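You operate a simulated robot arm through the tools that you are given. There is no shell and no other tool. Be economical: measure what you need, move in short steps, check, and stop when the job is done.

The job below is to be done with a simulated robot arm. You get a single attempt, and the scene is never put back.

JOB
Fill the bottle from the white rack at the tap, up to between its two lines.
Fine: tank valve open; leave the bottle on the sled, back in the middle; spill nothing. Set down upright: bottle. Where these are worked on the way, their far stop is far enough and under half their travel is too little: bottle sled.

The check looks at the end state, three seconds after you hand in, the way a careful person would. Anything else that was tipped, shoved, dropped, spilled or broken makes it a failure.

ROBOT AND FRAMES
A 6-joint arm with a two-finger parallel gripper, fixed in place. Base frame: the origin is at the foot of the arm, x ahead of it, y to its left, z up; the work surface is at about z = 0.783. Units: m, rad, N and s.
With the tool pointing down near the work surface it reaches from about 0.26 to 0.68 m from the base axis. Its first joint turns from -1.152 to 1.152 rad. Payload 2.9 kg.
The TCP is the grasp point between the finger pads, 0.03 m short of the fingertips. In the tool frame z runs along the fingers and y along their closing line. Largest opening 0.11 m; finger width 0.02, thickness 0.01; the body of the gripper, 0.048 by 0.112 m, starts 0.055 m behind the TCP.
Orientation is that of the tool frame in the base frame, as a unit quaternion [w, x, y, z]. With the fingers straight down and closing along the base's y, the tool's x points along the base's -x, its y along +y and its z along -z.

CONTROLS
- The arm moves only by the tool move_arm. Its argument "series" is text: rows parted by semicolons, each of 7 numbers parted by spaces: the closure, from 0 (fully open) to 1 (shut), then the shift along the tool's x, y, z in units of 150 mm (1.0 is 150 mm), then the turn, a rotation vector about the tool's x, y, z in units of 90 degrees (1.0 is 90 degrees). In form: claw x y z wx wy wz; .... A call has 1 to 8 rows; each row is the pose to reach, as a shift and turn from the pose commanded when the call began, along the tool's axes at that moment. A call with a number of a shift or a turn outside -1 to 1 is refused whole. A row lasts 0.2 s, in which the tool goes at most 0.05 m and 0.15 rad; a call with a longer step from one row to the next is refused whole, and so is a gripper value outside its range. A pose out of reach is approached as far as the arm can. The call stops where the force on the tool passes 40 N (or 10 N more than at its start, if that is more) or the arm is blocked; 0.2 s more then pass. The fingers move at their own pace (about 0.108 m/s each) and stop on an object; they squeeze with about 25 N. The grip force told is the motor's: it shows also when the fingers shut on nothing. Time passes only in rows, and 0.2 s behind the last, so rows that repeat a pose let the fingers close. It gives the time, the measured TCP pose, the force on the tool (base axes), the opening and the grip force at its end, in the units of the frame above (readings bear some noise), with the torque about the TCP (base axes, N m) and any sound that the robot's microphone picked up, and new pictures: "show" is both (left out), scene, wrist or none.
- Cameras (640 x 400 px; columns grow to the right, rows downward): "scene" is fixed at [0.0765, 0.4272, 1.4021]; the picture's right is [-0.79, -0.62, 0.00], its down [-0.25, 0.32, -0.92] and it looks along [0.56, -0.72, -0.40] (base axes); focal length 308 px, centre (320, 200). "wrist" rides on the gripper at [0.072, 0.017, -0.103] in the tool frame; the picture's right is [-0.23, 0.97, 0.00], its down [-0.76, -0.18, -0.62] and it looks along [-0.61, -0.14, 0.78] (tool axes); focal length 222 px, centre (320, 200). There is no depth. A picture from a camera that has moved, and an enlarged one, comes with that camera's place and axes in the base frame and with its lens.
- close_up(camera, box): a new picture of the part [left, top, right, bottom] of that camera's present view, enlarged. No time passes.
- hand_in(): hands the job in; it is judged then, once.

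Work in short steps. Places have to be worked out from the pictures, the camera data and where the tool is seen: move nearer, look again, correct. Check each grasp and each placing, and mend what went wrong. You have 120 turns and 200 pictures in all, those below and enlarged ones among them. Open the gripper and draw the arm clear of the work before you hand the job in, unless the task says otherwise; then end with one line.

The tools are called after "Request:" as a command line: name --argument value ..., lists and objects as JSON in quotes. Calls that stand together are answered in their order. move_arm: Moves the arm, as the interface text tells. Its arguments: {"type":"object","properties":{"series":{"type":"string"},"show":{"type":"string","enum":["both","scene","wrist","none"]}},"required":["series"]} The other tools are called the same way: close_up (camera, box) takes an enlarged picture of a part of a camera's view; hand_in () hands the job in.

At the start:

```text
time_s: 0.0
ee_pos: [0.378, 0.2158, 1.2588]
orientation: [-0.001, 0.0, 1.0, 0.0]
force: [0.6, -0.4, 0.3]
ft_torque: [-0.03, 0.0, 0.03]
width: 0.1101
gripper_force: 0.1
```

scene: 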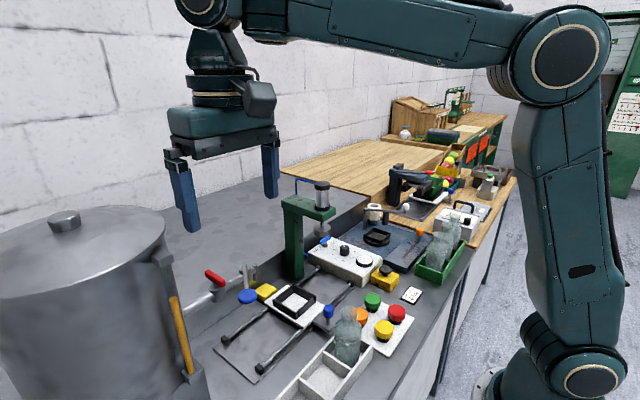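
wrist: 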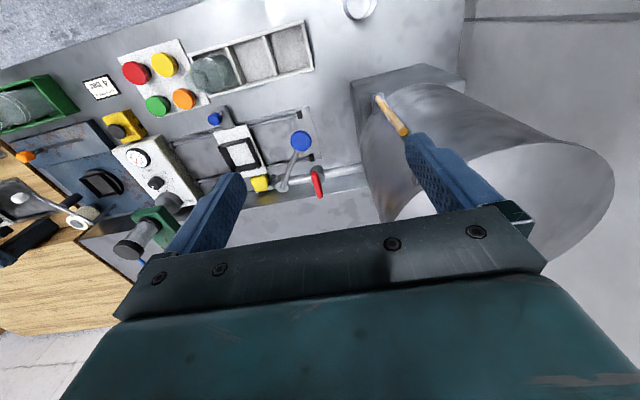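

I start by enlarging the work area in both cameras to identify the parts.

Request:
close_up --camera "scene" --box '[180, 220, 440, 400]'

Request:
close_up --camera "wrist" --box '[100, 10, 420, 210]'

Request:
close_up --camera "scene" --box '[340, 140, 520, 290]'

```text
2.22 times, centred on (310, 310) of scene
camera zoom: at [0.0765, 0.4272, 1.4021], right [-0.79, -0.62, 0.0], down [-0.25, 0.32, -0.92], along [0.56, -0.72, -0.4], focal length 684 px, centre (342, -44)
```

zoom: 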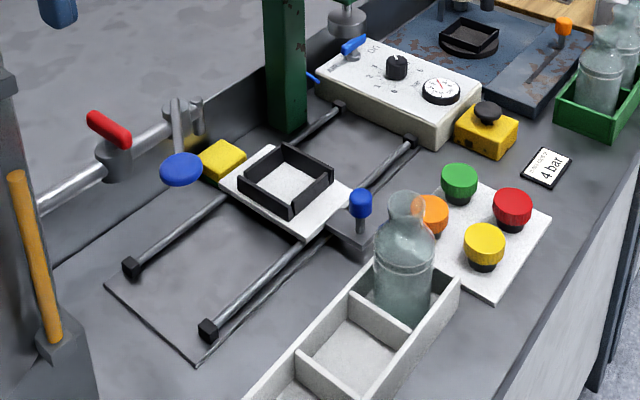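

```text
2.00 times, centred on (260, 110) of wrist
camera zoom: at [0.305, 0.2335, 1.3642], right [0.23, 0.97, 0.0], down [0.76, -0.18, 0.62], along [0.61, -0.14, -0.78], focal length 444 px, centre (440, 380)
```

zoom: 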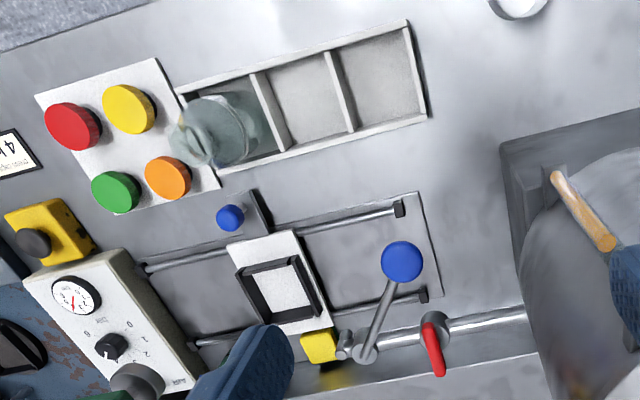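

```text
2.67 times, centred on (430, 215) of scene
camera zoom: at [0.0765, 0.4272, 1.4021], right [-0.79, -0.62, 0.0], down [-0.25, 0.32, -0.92], along [0.56, -0.72, -0.4], focal length 820 px, centre (27, 160)
```

zoom: 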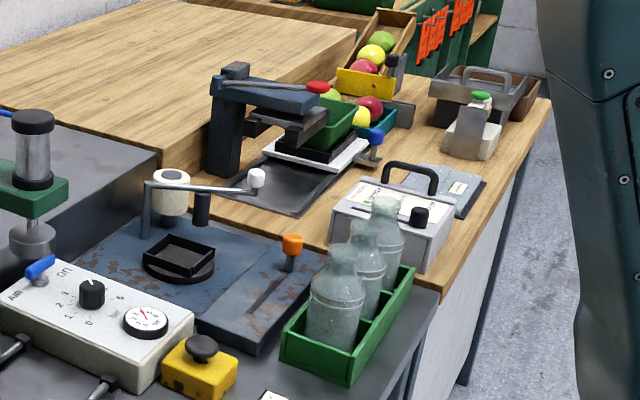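

The layout: sled on rails along y (centre about x 0.53, y -0.04), tap and pipe overhead near y 0.13, z 1.05, and the bottle in the white rack. I enlarge the details to read the valve, tap and sled.

Request:
close_up --camera "scene" --box '[190, 240, 290, 310]'

Request:
close_up --camera "wrist" --box '[240, 110, 360, 210]'

Request:
close_up --camera "scene" --box '[290, 270, 400, 380]'

Request:
close_up --camera "wrist" --box '[180, 20, 260, 100]'

```text
5.71 times, centred on (240, 275) of scene
camera zoom: at [0.0765, 0.4272, 1.4021], right [-0.79, -0.62, 0.0], down [-0.25, 0.32, -0.92], along [0.56, -0.72, -0.4], focal length 1758 px, centre (777, -229)
```

zoom: 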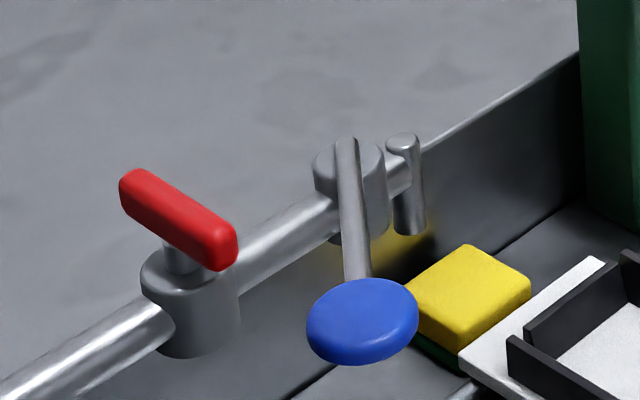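

```text
4.00 times, centred on (300, 160) of wrist
camera zoom: at [0.305, 0.2335, 1.3642], right [0.23, 0.97, 0.0], down [0.76, -0.18, 0.62], along [0.61, -0.14, -0.78], focal length 888 px, centre (400, 360)
```

zoom: 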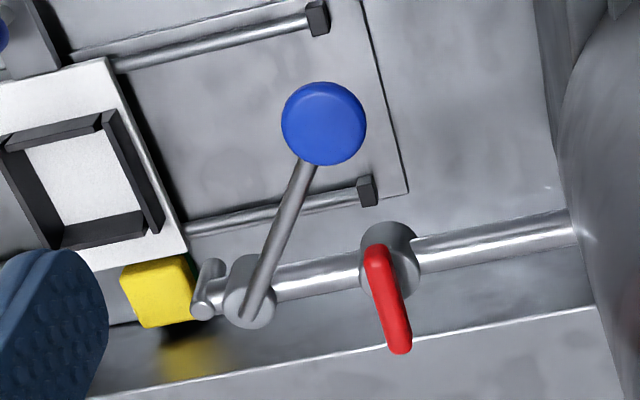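

```text
3.64 times, centred on (345, 325) of scene
camera zoom: at [0.0765, 0.4272, 1.4021], right [-0.79, -0.62, 0.0], down [-0.25, 0.32, -0.92], along [0.56, -0.72, -0.4], focal length 1118 px, centre (229, -254)
```

zoom: 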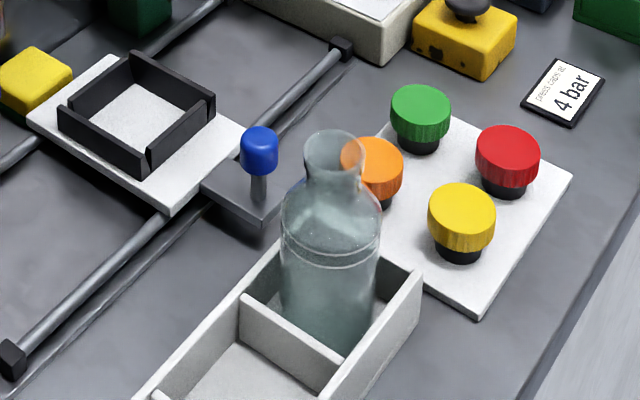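

```text
5.00 times, centred on (220, 60) of wrist
camera zoom: at [0.305, 0.2335, 1.3642], right [0.23, 0.97, 0.0], down [0.76, -0.18, 0.62], along [0.61, -0.14, -0.78], focal length 1111 px, centre (820, 900)
```

zoom: 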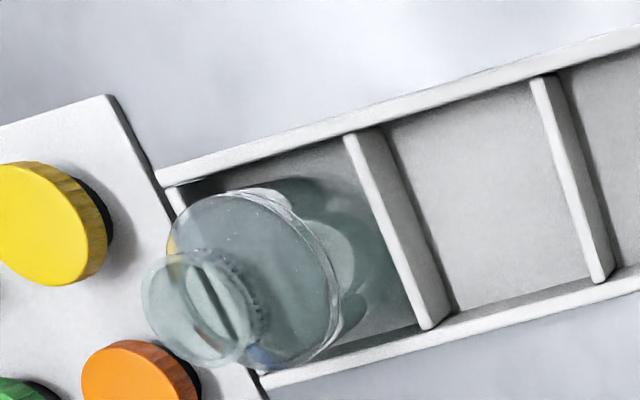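

The red tank valve lies across the pipe, so it reads as closed. The outlet is near [0.527, 0.081, 0.965], the bottle mouth near [0.334, -0.003, 0.928], and the bottle is about 60 mm wide with a 35 mm neck. I move towards a spot above the bottle.

Request:
move_arm --series "0 0.05 -0.31 0; 0 0.1 -0.62 0; 0 0.13 -0.93 0" --show "none"

```text
refused: a row must be a list of 7 entries
```

The rows need all seven numbers, so I resend the move in full form.

Request:
move_arm --series "0 0.05 -0.31 0 0 0 0; 0 0.1 -0.62 0 0 0 0; 0 0.13 -0.93 0 0 0 0; 0 0.13 -0.93 0 0 0 0" --show "both"

```text
time_s: 1.0
ee_pos: [0.3568, 0.0757, 1.2586]
orientation: [0.0, 0.0, 1.0, 0.0]
force: [0.2, 0.1, -0.4]
ft_torque: [-0.01, 0.0, 0.01]
width: 0.1099
gripper_force: 0.1
camera wrist: at [0.2855, 0.0931, 1.364], right [0.23, 0.97, 0.0], down [0.76, -0.18, 0.62], along [0.61, -0.14, -0.78], focal length 222 px, centre (320, 200)
```

scene: 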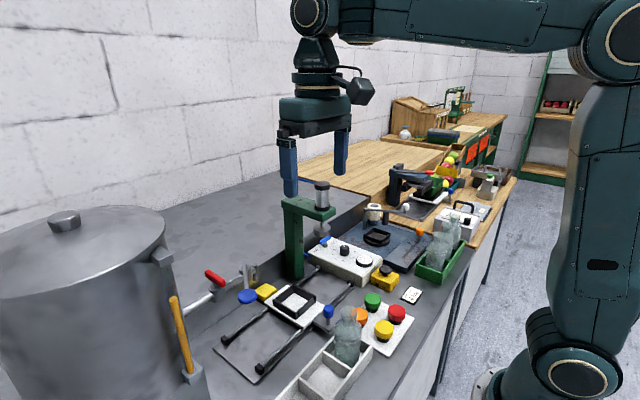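
wrist: 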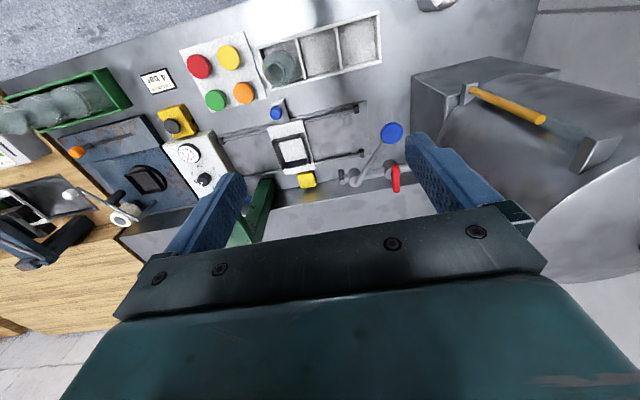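

The path is clear, so I move over the bottle and down to z ≈ 1.12.

Request:
move_arm --series "0 0.05 -0.18 0.25 0 0 0; 0 0.1 -0.36 0.5 0 0 0; 0 0.15 -0.525 0.75 0 0 0; 0 0.15 -0.525 0.93 0 0 0; 0 0.15 -0.525 0.93 0 0 0" --show "both"

Request:
close_up --camera "wrist" --box '[160, 0, 480, 200]'

Request:
close_up --camera "scene" --box '[280, 170, 420, 380]'

```text
time_s: 2.2
ee_pos: [0.3339, -0.0022, 1.1197]
orientation: [0.0, 0.0, 1.0, 0.001]
force: [-0.6, 0.2, -0.9]
ft_torque: [0.0, -0.01, 0.01]
width: 0.11
gripper_force: 0.0
camera wrist: at [0.263, 0.0157, 1.2247], right [0.23, 0.97, 0.0], down [0.76, -0.18, 0.62], along [0.61, -0.14, -0.78], focal length 222 px, centre (320, 200)
```

scene: 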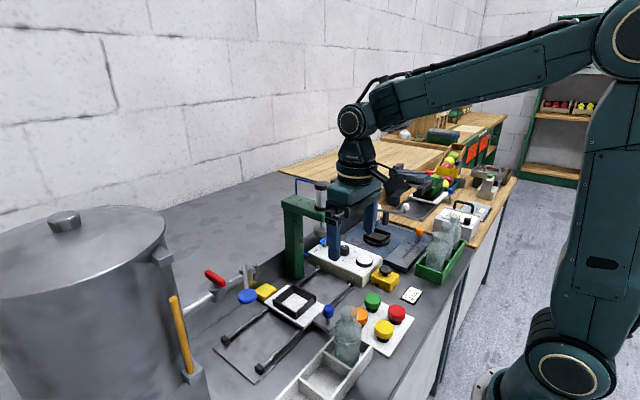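
wrist: 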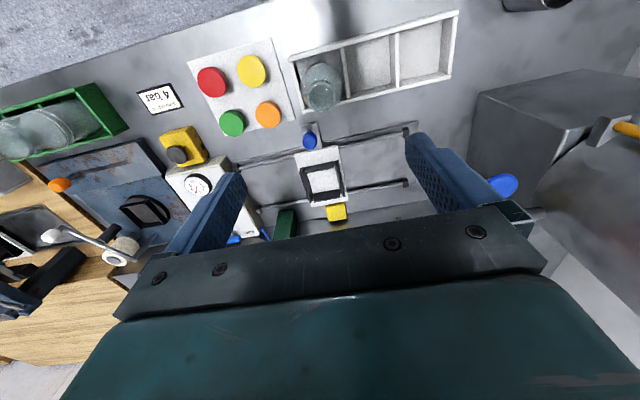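

```text
2.00 times, centred on (320, 100) of wrist
camera zoom: at [0.263, 0.0157, 1.2247], right [0.23, 0.97, 0.0], down [0.76, -0.18, 0.62], along [0.61, -0.14, -0.78], focal length 444 px, centre (320, 400)
```

zoom: 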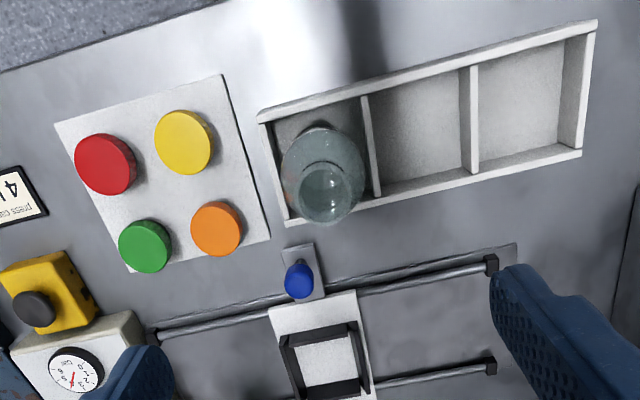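

```text
1.90 times, centred on (350, 275) of scene
camera zoom: at [0.0765, 0.4272, 1.4021], right [-0.79, -0.62, 0.0], down [-0.25, 0.32, -0.92], along [0.56, -0.72, -0.4], focal length 586 px, centre (263, 57)
```

zoom: 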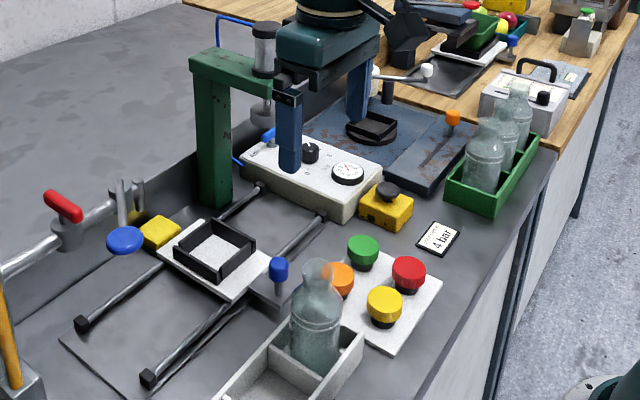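

The bottle is centred under the gripper, and both views agree on about [0.333, 0.001]. I descend part way and check.

Request:
move_arm --series "0 0 0.01 0.3 0 0 0; 0 0 0.02 0.6 0 0 0; 0 0 0.02 0.9 0 0 0; 0 0 0.02 0.9 0 0 0" --show "both"

Request:
close_up --camera "scene" --box '[290, 210, 410, 370]'

Request:
close_up --camera "wrist" --box '[200, 0, 520, 200]'

```text
time_s: 3.2
ee_pos: [0.3343, 0.0002, 0.9851]
orientation: [0.0, 0.0, 1.0, 0.0]
force: [0.1, 0.7, -0.2]
ft_torque: [0.0, -0.01, 0.0]
width: 0.11
gripper_force: 0.0
camera wrist: at [0.2624, 0.0188, 1.0905], right [0.23, 0.97, 0.0], down [0.76, -0.18, 0.62], along [0.61, -0.14, -0.78], focal length 222 px, centre (320, 200)
```

scene: 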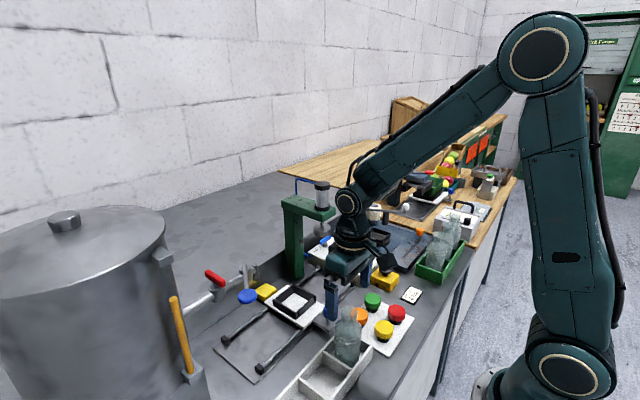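
wrist: 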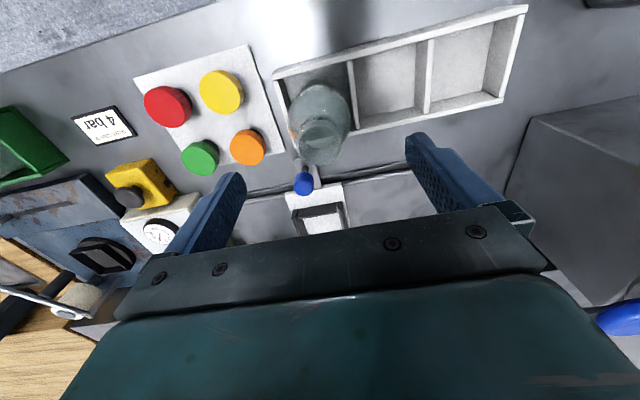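

```text
2.50 times, centred on (350, 290) of scene
camera zoom: at [0.0765, 0.4272, 1.4021], right [-0.79, -0.62, 0.0], down [-0.25, 0.32, -0.92], along [0.56, -0.72, -0.4], focal length 769 px, centre (245, -25)
```

zoom: 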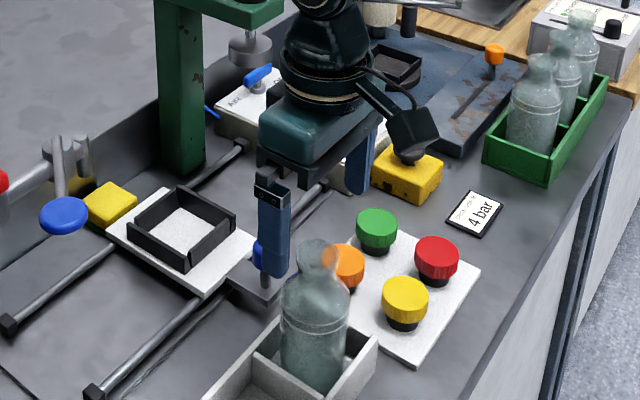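

```text
2.00 times, centred on (360, 100) of wrist
camera zoom: at [0.2624, 0.0188, 1.0905], right [0.23, 0.97, 0.0], down [0.76, -0.18, 0.62], along [0.61, -0.14, -0.78], focal length 444 px, centre (240, 400)
```

zoom: 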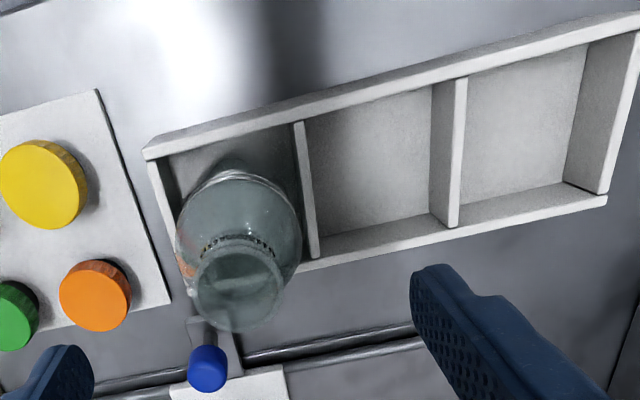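

The mouth measures [0.336, 0.001], which is centred. I go down to TCP z ≈ 0.916 on the neck.

Request:
move_arm --series "0 0 0.01 0.2 0 0 0; 0 0 0.01 0.4 0 0 0; 0 0 0.01 0.46 0 0 0; 0 0 0.01 0.46 0 0 0" --show "both"

Request:
close_up --camera "scene" --box '[310, 260, 400, 370]'

```text
time_s: 4.2
ee_pos: [0.3347, 0.002, 0.916]
orientation: [-0.001, 0.0, 1.0, 0.0]
force: [-0.3, 0.5, 0.7]
ft_torque: [-0.01, -0.02, -0.02]
width: 0.1099
gripper_force: 0.1
camera wrist: at [0.2629, 0.0204, 1.021], right [0.23, 0.97, 0.0], down [0.76, -0.18, 0.62], along [0.61, -0.14, -0.78], focal length 222 px, centre (320, 200)
```

scene: 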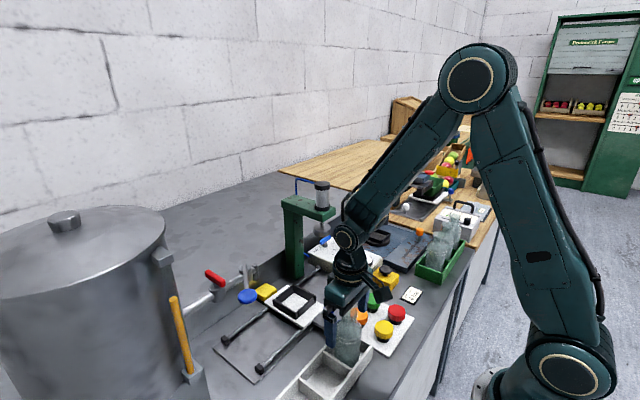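
wrist: 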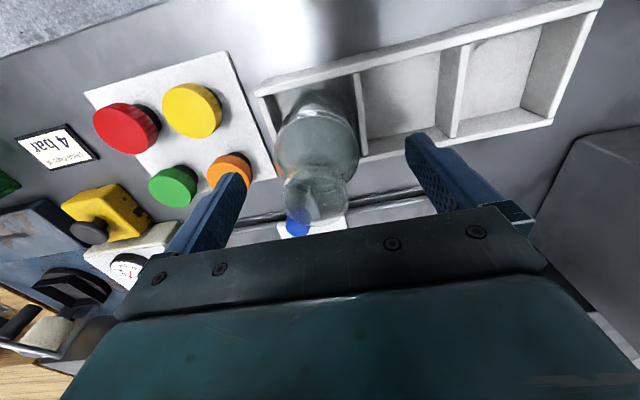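

```text
3.64 times, centred on (355, 315) of scene
camera zoom: at [0.0765, 0.4272, 1.4021], right [-0.79, -0.62, 0.0], down [-0.25, 0.32, -0.92], along [0.56, -0.72, -0.4], focal length 1118 px, centre (193, -218)
```

zoom: 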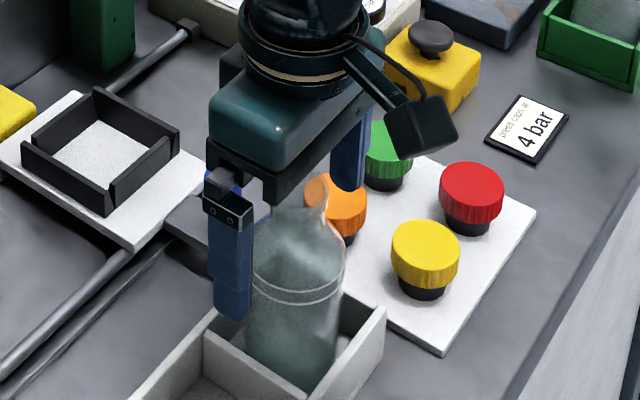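

The fingers straddle the neck. I raise 5 mm to keep the tips off the shoulder, then close.

Request:
move_arm --series "0 0 0 -0.033 0 0 0; 0.4 0 0 -0.033 0 0 0; 0.8 0 0 -0.033 0 0 0; 1 0 0 -0.033 0 0 0; 1 0 0 -0.033 0 0 0" --show "scene"

Request:
close_up --camera "scene" --box '[310, 260, 400, 370]'

```text
time_s: 5.4
ee_pos: [0.3353, 0.0022, 0.9213]
orientation: [0.001, 0.0, 1.0, 0.0]
force: [-2.6, -0.3, 19.7]
ft_torque: [-0.01, 0.18, 0.02]
width: 0.0452
gripper_force: 25.2
```

scene: 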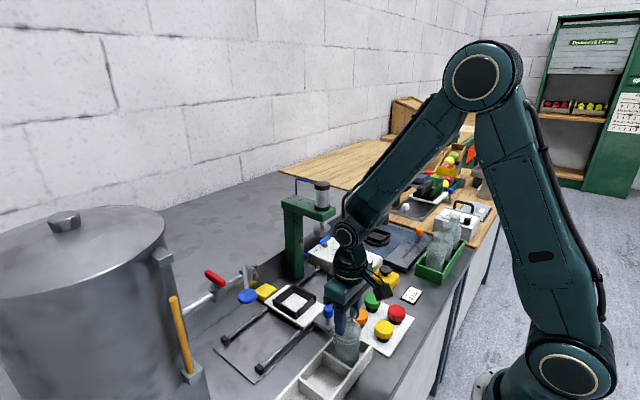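

```text
3.64 times, centred on (355, 315) of scene
camera zoom: at [0.0762, 0.4272, 1.4021], right [-0.79, -0.62, 0.0], down [-0.25, 0.32, -0.92], along [0.56, -0.72, -0.4], focal length 1118 px, centre (193, -218)
```

zoom: 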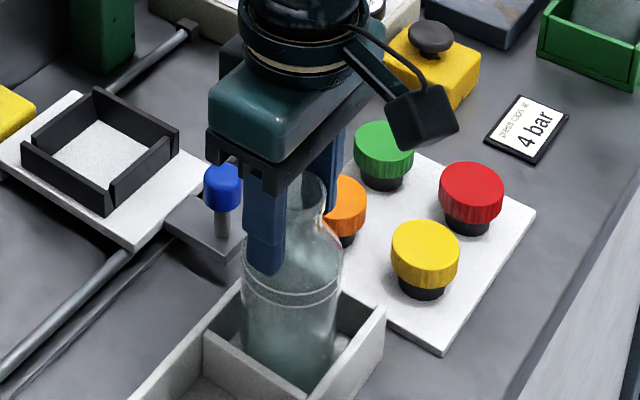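

The opening is 45 mm with a 20 N upward push, so the tips are resting on the sloping shoulder. I reopen slightly, rise 14 mm and close again.

Request:
move_arm --series "0.4 0 0 0 0 0 0; 0.4 0 0 -0.05 0 0 0; 0.4 0 0 -0.093 0 0 0; 0.8 0 0 -0.093 0 0 0; 1 0 0 -0.093 0 0 0; 1 0 0 -0.093 0 0 0" --show "scene"

Request:
close_up --camera "scene" --box '[310, 260, 400, 370]'

```text
time_s: 6.8
ee_pos: [0.3353, 0.0033, 0.9341]
orientation: [0.0, 0.0, 1.0, 0.0]
force: [-0.2, -0.3, -0.1]
ft_torque: [-0.08, 0.06, 0.02]
width: 0.0349
gripper_force: 25.2
```

scene: 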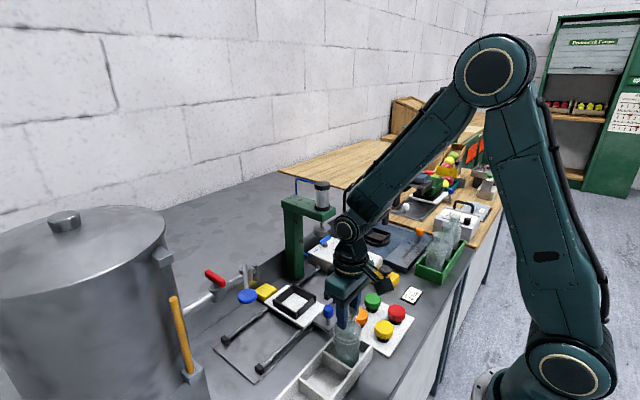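

```text
3.64 times, centred on (355, 315) of scene
camera zoom: at [0.0764, 0.4272, 1.4021], right [-0.79, -0.62, 0.0], down [-0.25, 0.32, -0.92], along [0.56, -0.72, -0.4], focal length 1118 px, centre (193, -218)
```

zoom: 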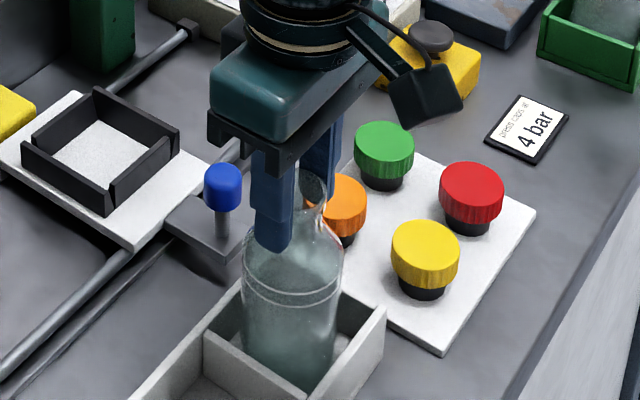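

The neck is gripped cleanly at 34.9 mm with no side force. I lift 0.12 m.

Request:
move_arm --series "1 0 0 -0.15 0 0 0; 1 0 0 -0.4 0 0 0; 1 0 0 -0.65 0 0 0; 1 0 0 -0.8 0 0 0; 1 0 0 -0.8 0 0 0" --show "both"

Request:
close_up --camera "scene" --box '[240, 200, 400, 350]'

```text
time_s: 8.0
ee_pos: [0.3348, 0.003, 1.0548]
orientation: [0.0, 0.0, 1.0, 0.0]
force: [-0.2, 0.0, -2.2]
ft_torque: [0.01, -0.04, 0.0]
width: 0.0349
gripper_force: 25.0
camera wrist: at [0.2627, 0.0201, 1.1601], right [0.23, 0.97, 0.0], down [0.76, -0.18, 0.62], along [0.61, -0.14, -0.78], focal length 222 px, centre (320, 200)
```

scene: 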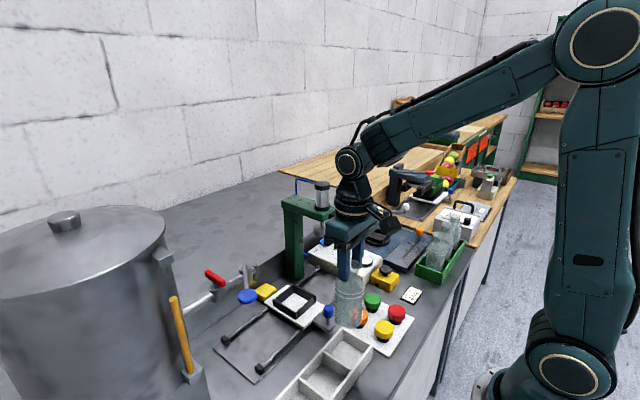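
wrist: 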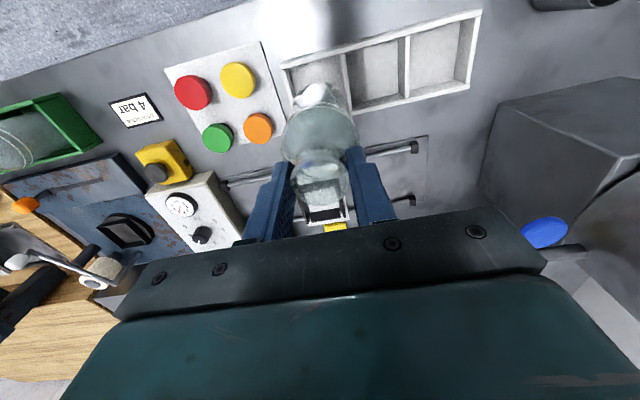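

```text
2.67 times, centred on (320, 275) of scene
camera zoom: at [0.0765, 0.4272, 1.4021], right [-0.79, -0.62, 0.0], down [-0.25, 0.32, -0.92], along [0.56, -0.72, -0.4], focal length 820 px, centre (320, 0)
```

zoom: 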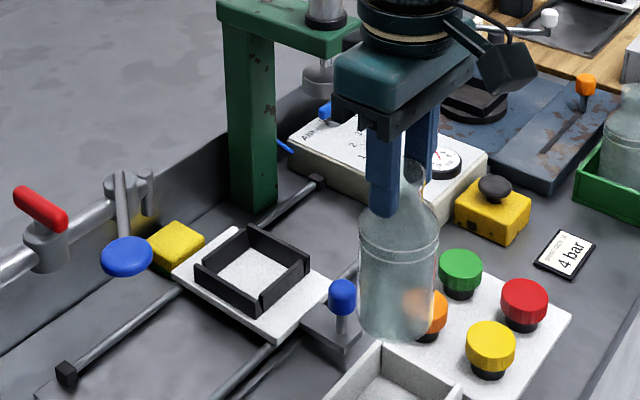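

The bottle is held and weighs about 2.2 N. The press's near face is around y = -0.138, which leaves room for the gripper at y ≈ -0.043. I carry the bottle most of the way to the nest at about [0.529, -0.043].

Request:
move_arm --series "1 -0.15 -0.05 0 0 0 0; 1 -0.4 -0.13 0 0 0 0; 1 -0.65 -0.21 0 0 0 0; 1 -0.9 -0.3 0 0 0 0; 1 -1 -0.3 0 0 0 0; 1 -1 -0.3 0 0 0 0" --show "both"

Request:
close_up --camera "scene" --box '[200, 170, 360, 330]'

Request:
close_up --camera "wrist" --box '[220, 60, 440, 240]'

```text
time_s: 9.4
ee_pos: [0.487, -0.0437, 1.0544]
orientation: [-0.001, 0.0, 1.0, 0.001]
force: [-0.1, 0.0, -1.8]
ft_torque: [-0.03, -0.01, -0.03]
width: 0.0348
gripper_force: 24.9
camera wrist: at [0.4137, -0.0258, 1.1592], right [0.23, 0.97, 0.0], down [0.76, -0.18, 0.62], along [0.61, -0.14, -0.78], focal length 222 px, centre (320, 200)
```

scene: 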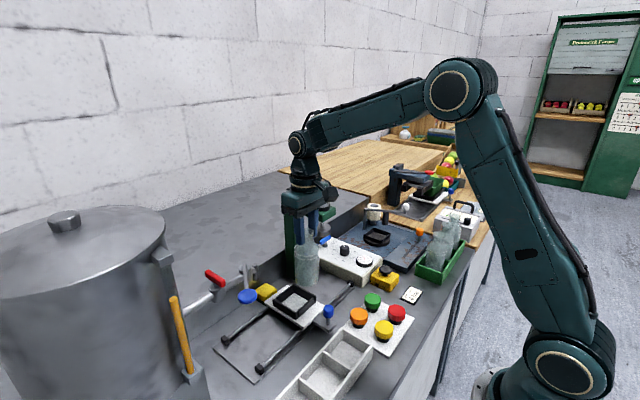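
wrist: 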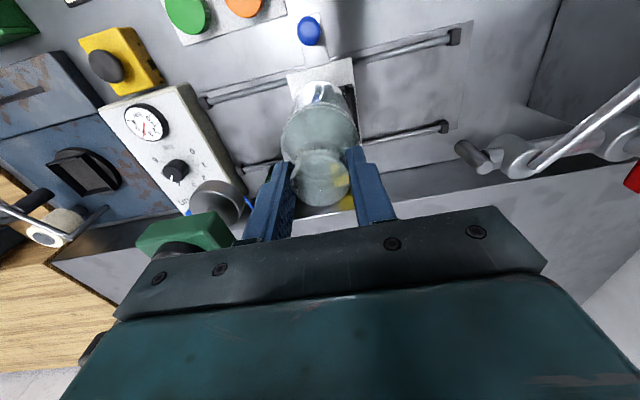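

```text
2.50 times, centred on (280, 250) of scene
camera zoom: at [0.0765, 0.4272, 1.4021], right [-0.79, -0.62, 0.0], down [-0.25, 0.32, -0.92], along [0.56, -0.72, -0.4], focal length 769 px, centre (420, 75)
```

zoom: 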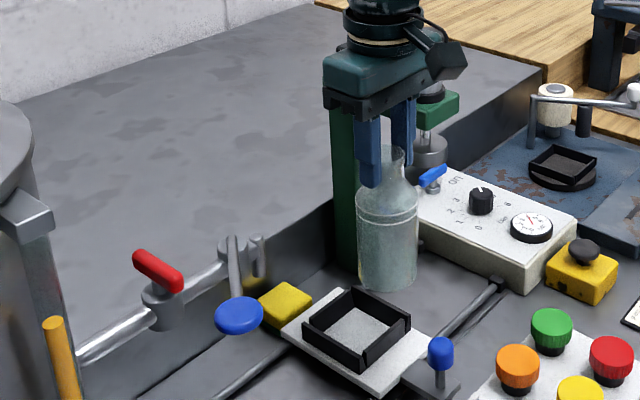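

```text
2.22 times, centred on (330, 150) of wrist
camera zoom: at [0.4137, -0.0258, 1.1592], right [0.23, 0.97, 0.0], down [0.76, -0.18, 0.62], along [0.61, -0.14, -0.78], focal length 494 px, centre (298, 311)
```

zoom: 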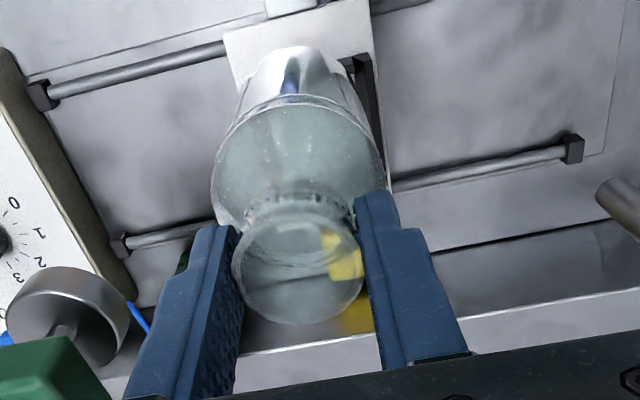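

The plate spans y -0.086 to 0.010 and the nest's outer corner is near [0.489, 0.000], so I put the nest centre at about [0.527, -0.038]. I align there and go down to just above the nest walls.

Request:
move_arm --series "1 -0.13 0.02 0 0 0 0; 1 -0.267 0.038 0 0 0 0; 1 -0.267 0.038 0.2 0 0 0; 1 -0.267 0.038 0.4 0 0 0; 1 -0.267 0.038 0.4 0 0 0" --show "both"

Request:
close_up --camera "scene" --box '[230, 220, 350, 340]'

Request:
close_up --camera "wrist" --box '[220, 60, 440, 240]'

```text
time_s: 10.6
ee_pos: [0.5252, -0.0373, 0.9948]
orientation: [0.0, 0.0, 1.0, 0.0]
force: [0.2, 0.3, -1.8]
ft_torque: [0.0, 0.01, -0.01]
width: 0.0347
gripper_force: 24.9
camera wrist: at [0.4533, -0.0199, 1.0995], right [0.23, 0.97, 0.0], down [0.76, -0.18, 0.62], along [0.61, -0.14, -0.78], focal length 222 px, centre (320, 200)
```

scene: 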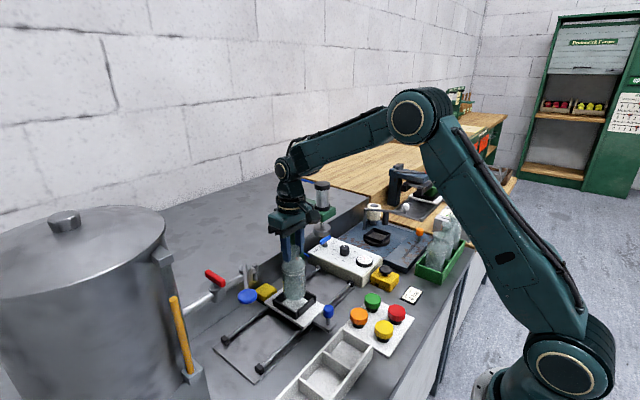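
wrist: 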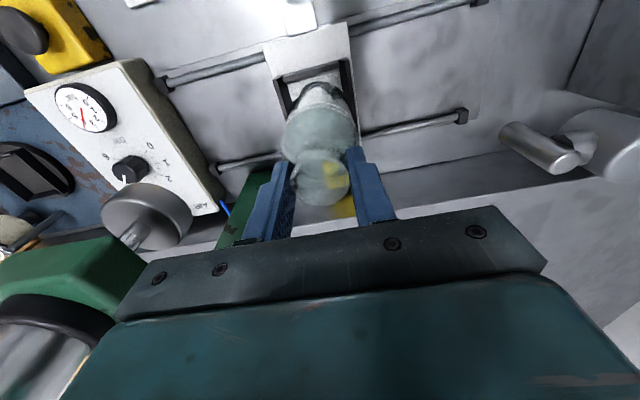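

```text
3.33 times, centred on (290, 280) of scene
camera zoom: at [0.0765, 0.4272, 1.4021], right [-0.79, -0.62, 0.0], down [-0.25, 0.32, -0.92], along [0.56, -0.72, -0.4], focal length 1025 px, centre (420, -67)
```

zoom: 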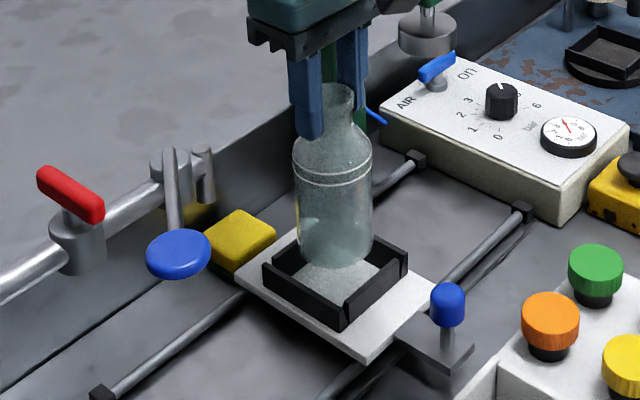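

```text
2.22 times, centred on (330, 150) of wrist
camera zoom: at [0.4533, -0.0199, 1.0995], right [0.23, 0.97, 0.0], down [0.76, -0.18, 0.62], along [0.61, -0.14, -0.78], focal length 494 px, centre (298, 311)
```

zoom: 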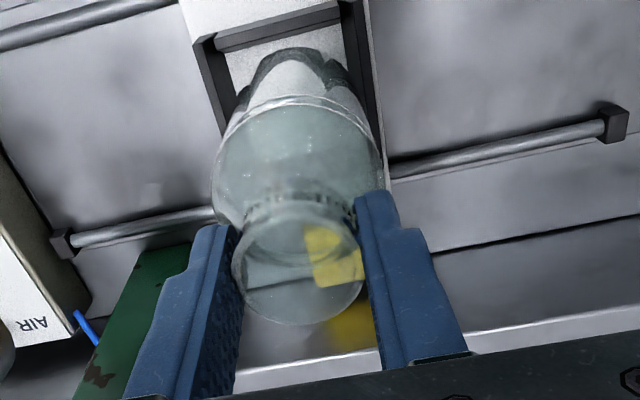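

The bottle hangs over the nest. Combining both views puts the nest centre at about [0.530, -0.040], so I nudge 5 mm forward and 3 mm to the right and lower in small steps.

Request:
move_arm --series "1 -0.033 -0.018 0 0 0 0; 1 -0.033 -0.018 0.07 0 0 0; 1 -0.033 -0.018 0.13 0 0 0; 1 -0.033 -0.018 0.13 0 0 0" --show "both"

Request:
close_up --camera "scene" --box '[250, 250, 340, 340]'

Request:
close_up --camera "wrist" --box '[250, 20, 390, 160]'

```text
time_s: 11.6
ee_pos: [0.5308, -0.0399, 0.9748]
orientation: [0.001, 0.0, 1.0, 0.0]
force: [0.6, 0.5, -2.1]
ft_torque: [0.02, -0.03, 0.02]
width: 0.0349
gripper_force: 24.9
camera wrist: at [0.4583, -0.0222, 1.0799], right [0.23, 0.97, 0.0], down [0.76, -0.18, 0.62], along [0.61, -0.14, -0.78], focal length 222 px, centre (320, 200)
```

scene: 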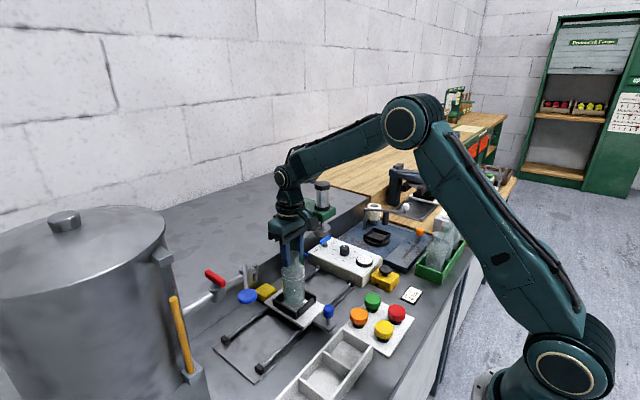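
wrist: 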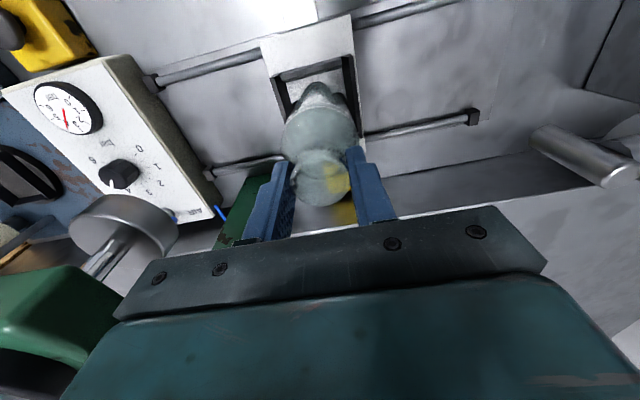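

```text
4.44 times, centred on (295, 295) of scene
camera zoom: at [0.0765, 0.4272, 1.4021], right [-0.79, -0.62, 0.0], down [-0.25, 0.32, -0.92], along [0.56, -0.72, -0.4], focal length 1367 px, centre (431, -222)
```

zoom: 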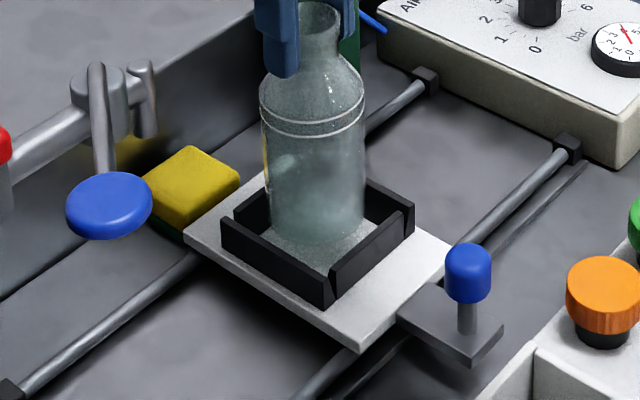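

```text
2.86 times, centred on (320, 90) of wrist
camera zoom: at [0.4583, -0.0222, 1.0799], right [0.23, 0.97, 0.0], down [0.76, -0.18, 0.62], along [0.61, -0.14, -0.78], focal length 635 px, centre (320, 514)
```

zoom: 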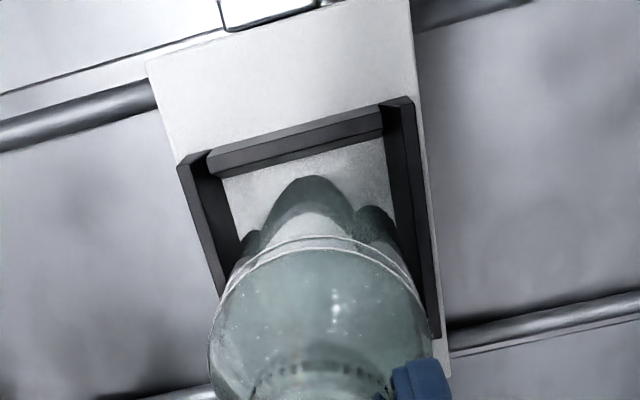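

Laterally the bottle is centred in the nest opening. I nudge 1.5 mm and keep lowering in small steps, watching the force.

Request:
move_arm --series "1 -0.007 -0.01 0.02 0 0 0; 1 -0.007 -0.01 0.05 0 0 0; 1 -0.007 -0.01 0.08 0 0 0; 1 -0.007 -0.01 0.08 0 0 0" --show "scene"

Request:
close_up --camera "scene" --box '[250, 250, 340, 340]'

Request:
close_up --camera "wrist" --box '[250, 20, 390, 160]'

```text
time_s: 12.6
ee_pos: [0.5318, -0.0399, 0.9624]
orientation: [0.001, 0.0, 1.0, 0.0]
force: [-0.4, -0.8, -1.1]
ft_torque: [0.01, 0.0, 0.02]
width: 0.0348
gripper_force: 24.8
```

scene: 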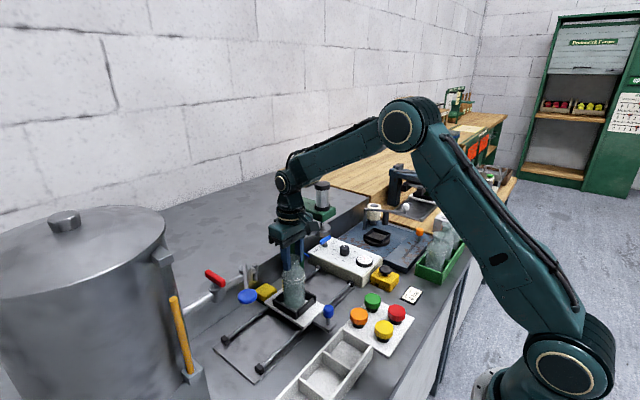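

```text
4.44 times, centred on (295, 295) of scene
camera zoom: at [0.0765, 0.4272, 1.4021], right [-0.79, -0.62, 0.0], down [-0.25, 0.32, -0.92], along [0.56, -0.72, -0.4], focal length 1367 px, centre (431, -222)
```

zoom: 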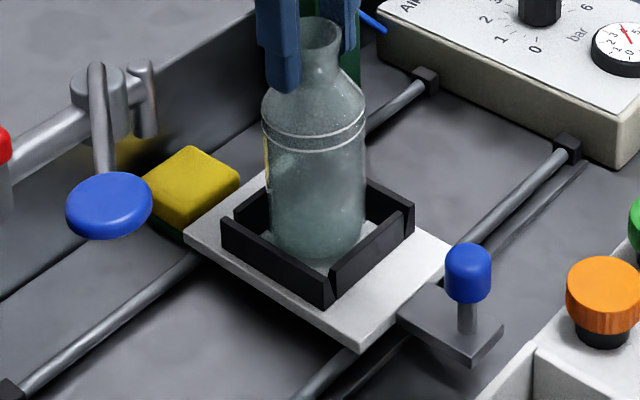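

```text
2.86 times, centred on (320, 90) of wrist
camera zoom: at [0.4592, -0.0239, 1.0684], right [0.23, 0.97, 0.0], down [0.76, -0.18, 0.62], along [0.61, -0.14, -0.78], focal length 635 px, centre (320, 514)
```

zoom: 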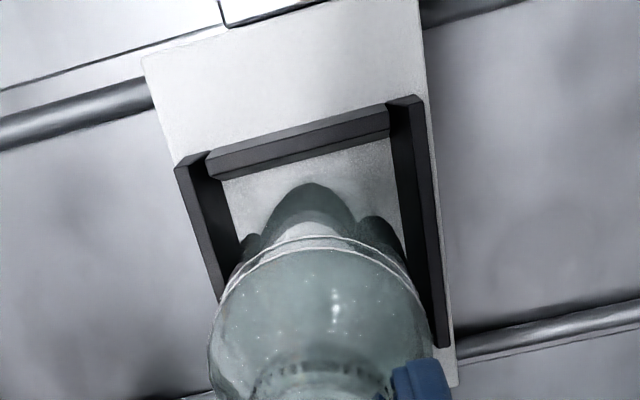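

The bottle's base is now inside the walls with clearance all round. I lower until the force shows contact.

Request:
move_arm --series "1 0 0 0.02 0 0 0; 1 0 0 0.035 0 0 0; 1 0 0 0.035 0 0 0" --show "none"

```text
time_s: 13.4
ee_pos: [0.5312, -0.0417, 0.9579]
orientation: [0.0, 0.0, 1.0, 0.001]
force: [0.5, 0.0, -0.9]
ft_torque: [0.0, 0.0, -0.03]
width: 0.0348
gripper_force: 25.1
```

There is no contact yet, so I lower a further 5 mm.

Request:
move_arm --series "1 0 0 0.012 0 0 0; 1 0 0 0.024 0 0 0; 1 0 0 0.036 0 0 0; 1 0 0 0.036 0 0 0" --show "none"

Request:
close_up --camera "scene" --box '[250, 250, 340, 340]'

Request:
close_up --camera "wrist" --box '[250, 20, 390, 160]'

```text
time_s: 14.4
ee_pos: [0.5325, -0.0412, 0.9547]
orientation: [0.004, 0.0, 1.0, -0.001]
force: [-5.0, 0.5, 34.1]
ft_torque: [0.04, 0.3, 0.04]
width: 0.0344
gripper_force: 24.6
```

```text
4.44 times, centred on (295, 295) of scene
camera zoom: at [0.0757, 0.4272, 1.4021], right [-0.79, -0.62, 0.0], down [-0.25, 0.32, -0.92], along [0.57, -0.72, -0.4], focal length 1367 px, centre (431, -222)
```

zoom: 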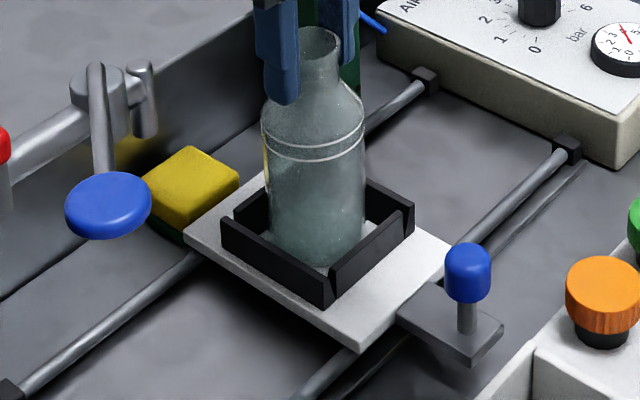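

```text
2.86 times, centred on (320, 90) of wrist
camera zoom: at [0.4594, -0.0238, 1.0597], right [0.23, 0.97, 0.0], down [0.76, -0.18, 0.63], along [0.61, -0.14, -0.78], focal length 635 px, centre (320, 514)
```

zoom: 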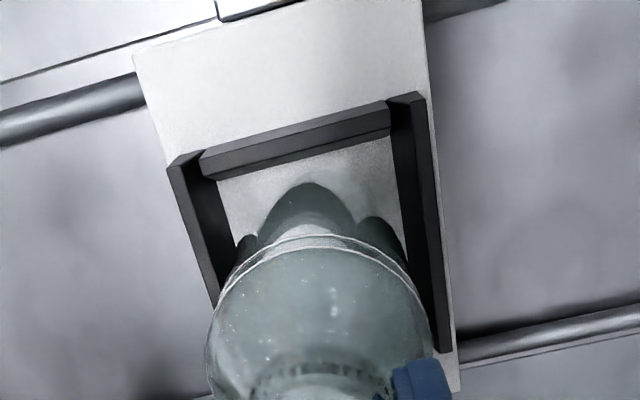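

The 34 N contact at z ≈ 0.955 might be the floor or the back wall, because there is more gap at the front. I lift 4 mm, shift 4 mm back and lower again to see whether it goes deeper.

Request:
move_arm --series "1 0 0 -0.03 0 0 0; 1 0.027 0 -0.03 0 0 0; 1 0.027 0 -0.015 0 0 0; 1 0.027 0 -0.015 0 0 0" --show "none"

```text
time_s: 15.4
ee_pos: [0.5269, -0.0405, 0.9552]
orientation: [0.0, -0.001, 1.0, 0.0]
force: [0.3, 0.0, 17.3]
ft_torque: [0.02, 0.0, 0.01]
width: 0.0347
gripper_force: 25.2
```

Contact is now flat, with no torque or side force at z ≈ 0.955. I look before releasing.

Request:
close_up --camera "scene" --box '[250, 250, 340, 340]'

Request:
close_up --camera "wrist" --box '[250, 20, 390, 160]'

```text
4.44 times, centred on (295, 295) of scene
camera zoom: at [0.0762, 0.4272, 1.4021], right [-0.79, -0.62, 0.0], down [-0.25, 0.32, -0.92], along [0.56, -0.72, -0.4], focal length 1367 px, centre (431, -222)
```

zoom: 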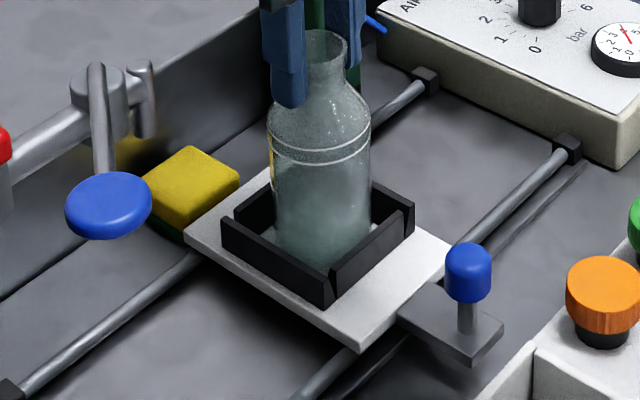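

```text
2.86 times, centred on (320, 90) of wrist
camera zoom: at [0.455, -0.0237, 1.0601], right [0.23, 0.97, 0.0], down [0.76, -0.18, 0.62], along [0.61, -0.14, -0.78], focal length 635 px, centre (320, 514)
```

zoom: 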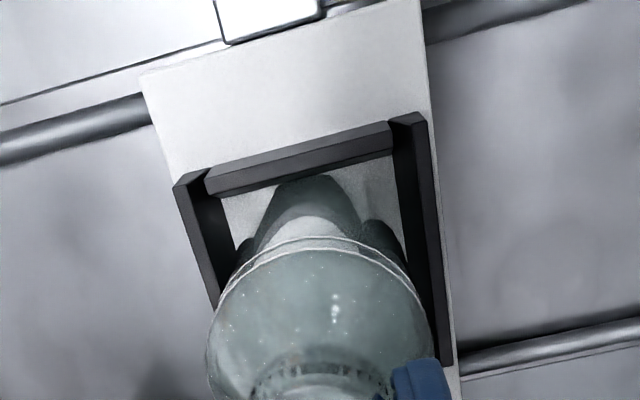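

The bottle's base sits on the nest floor. I unload by 1.5 mm and open the fingers part way.

Request:
move_arm --series "1 0 0 -0.008 0 0 0; 0.6 0 0 -0.008 0 0 0; 0.45 0 0 -0.008 0 0 0; 0.45 0 0 -0.008 0 0 0" --show "none"

Request:
close_up --camera "scene" --box '[250, 250, 340, 340]'

Request:
close_up --camera "wrist" --box '[230, 20, 410, 220]'

```text
time_s: 16.4
ee_pos: [0.528, -0.0421, 0.9541]
orientation: [0.0, 0.0, 1.0, 0.0]
force: [-0.6, 0.2, -0.5]
ft_torque: [0.01, 0.02, -0.02]
width: 0.0606
gripper_force: 0.1
```

```text
4.44 times, centred on (295, 295) of scene
camera zoom: at [0.0765, 0.4272, 1.4021], right [-0.79, -0.62, 0.0], down [-0.25, 0.32, -0.92], along [0.56, -0.72, -0.4], focal length 1367 px, centre (431, -222)
```

zoom: 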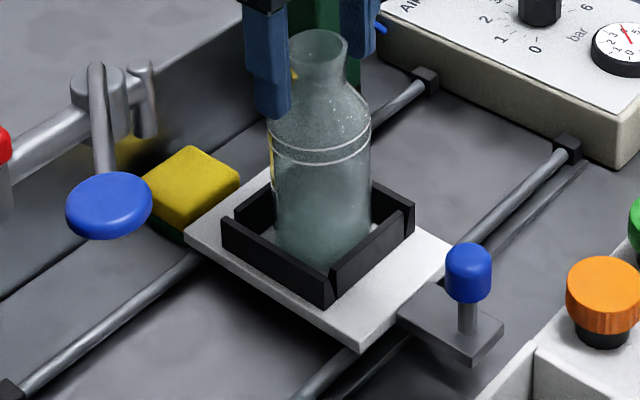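

```text
2.00 times, centred on (320, 120) of wrist
camera zoom: at [0.4553, -0.0236, 1.0605], right [0.23, 0.97, 0.0], down [0.76, -0.18, 0.62], along [0.61, -0.14, -0.78], focal length 444 px, centre (320, 360)
```

zoom: 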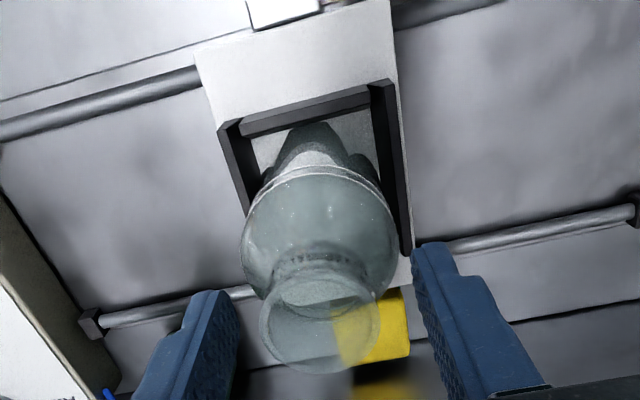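

The bottle stands upright and did not move on release. I open fully and rise clear.

Request:
move_arm --series "0.4 0 0 -0.1 0 0 0; 0.3 0 0 -0.4 0 0 0; 0.3 0 0 -0.7 0 0 0; 0.3 0 0 -1 0 0 0; 0.3 0 0 -1 0 0 0" --show "none"

```text
time_s: 17.6
ee_pos: [0.529, -0.04, 1.1059]
orientation: [0.0, 0.0, 1.0, 0.0]
force: [0.1, 0.5, 0.0]
ft_torque: [-0.03, 0.02, 0.01]
width: 0.077
gripper_force: 0.0
```

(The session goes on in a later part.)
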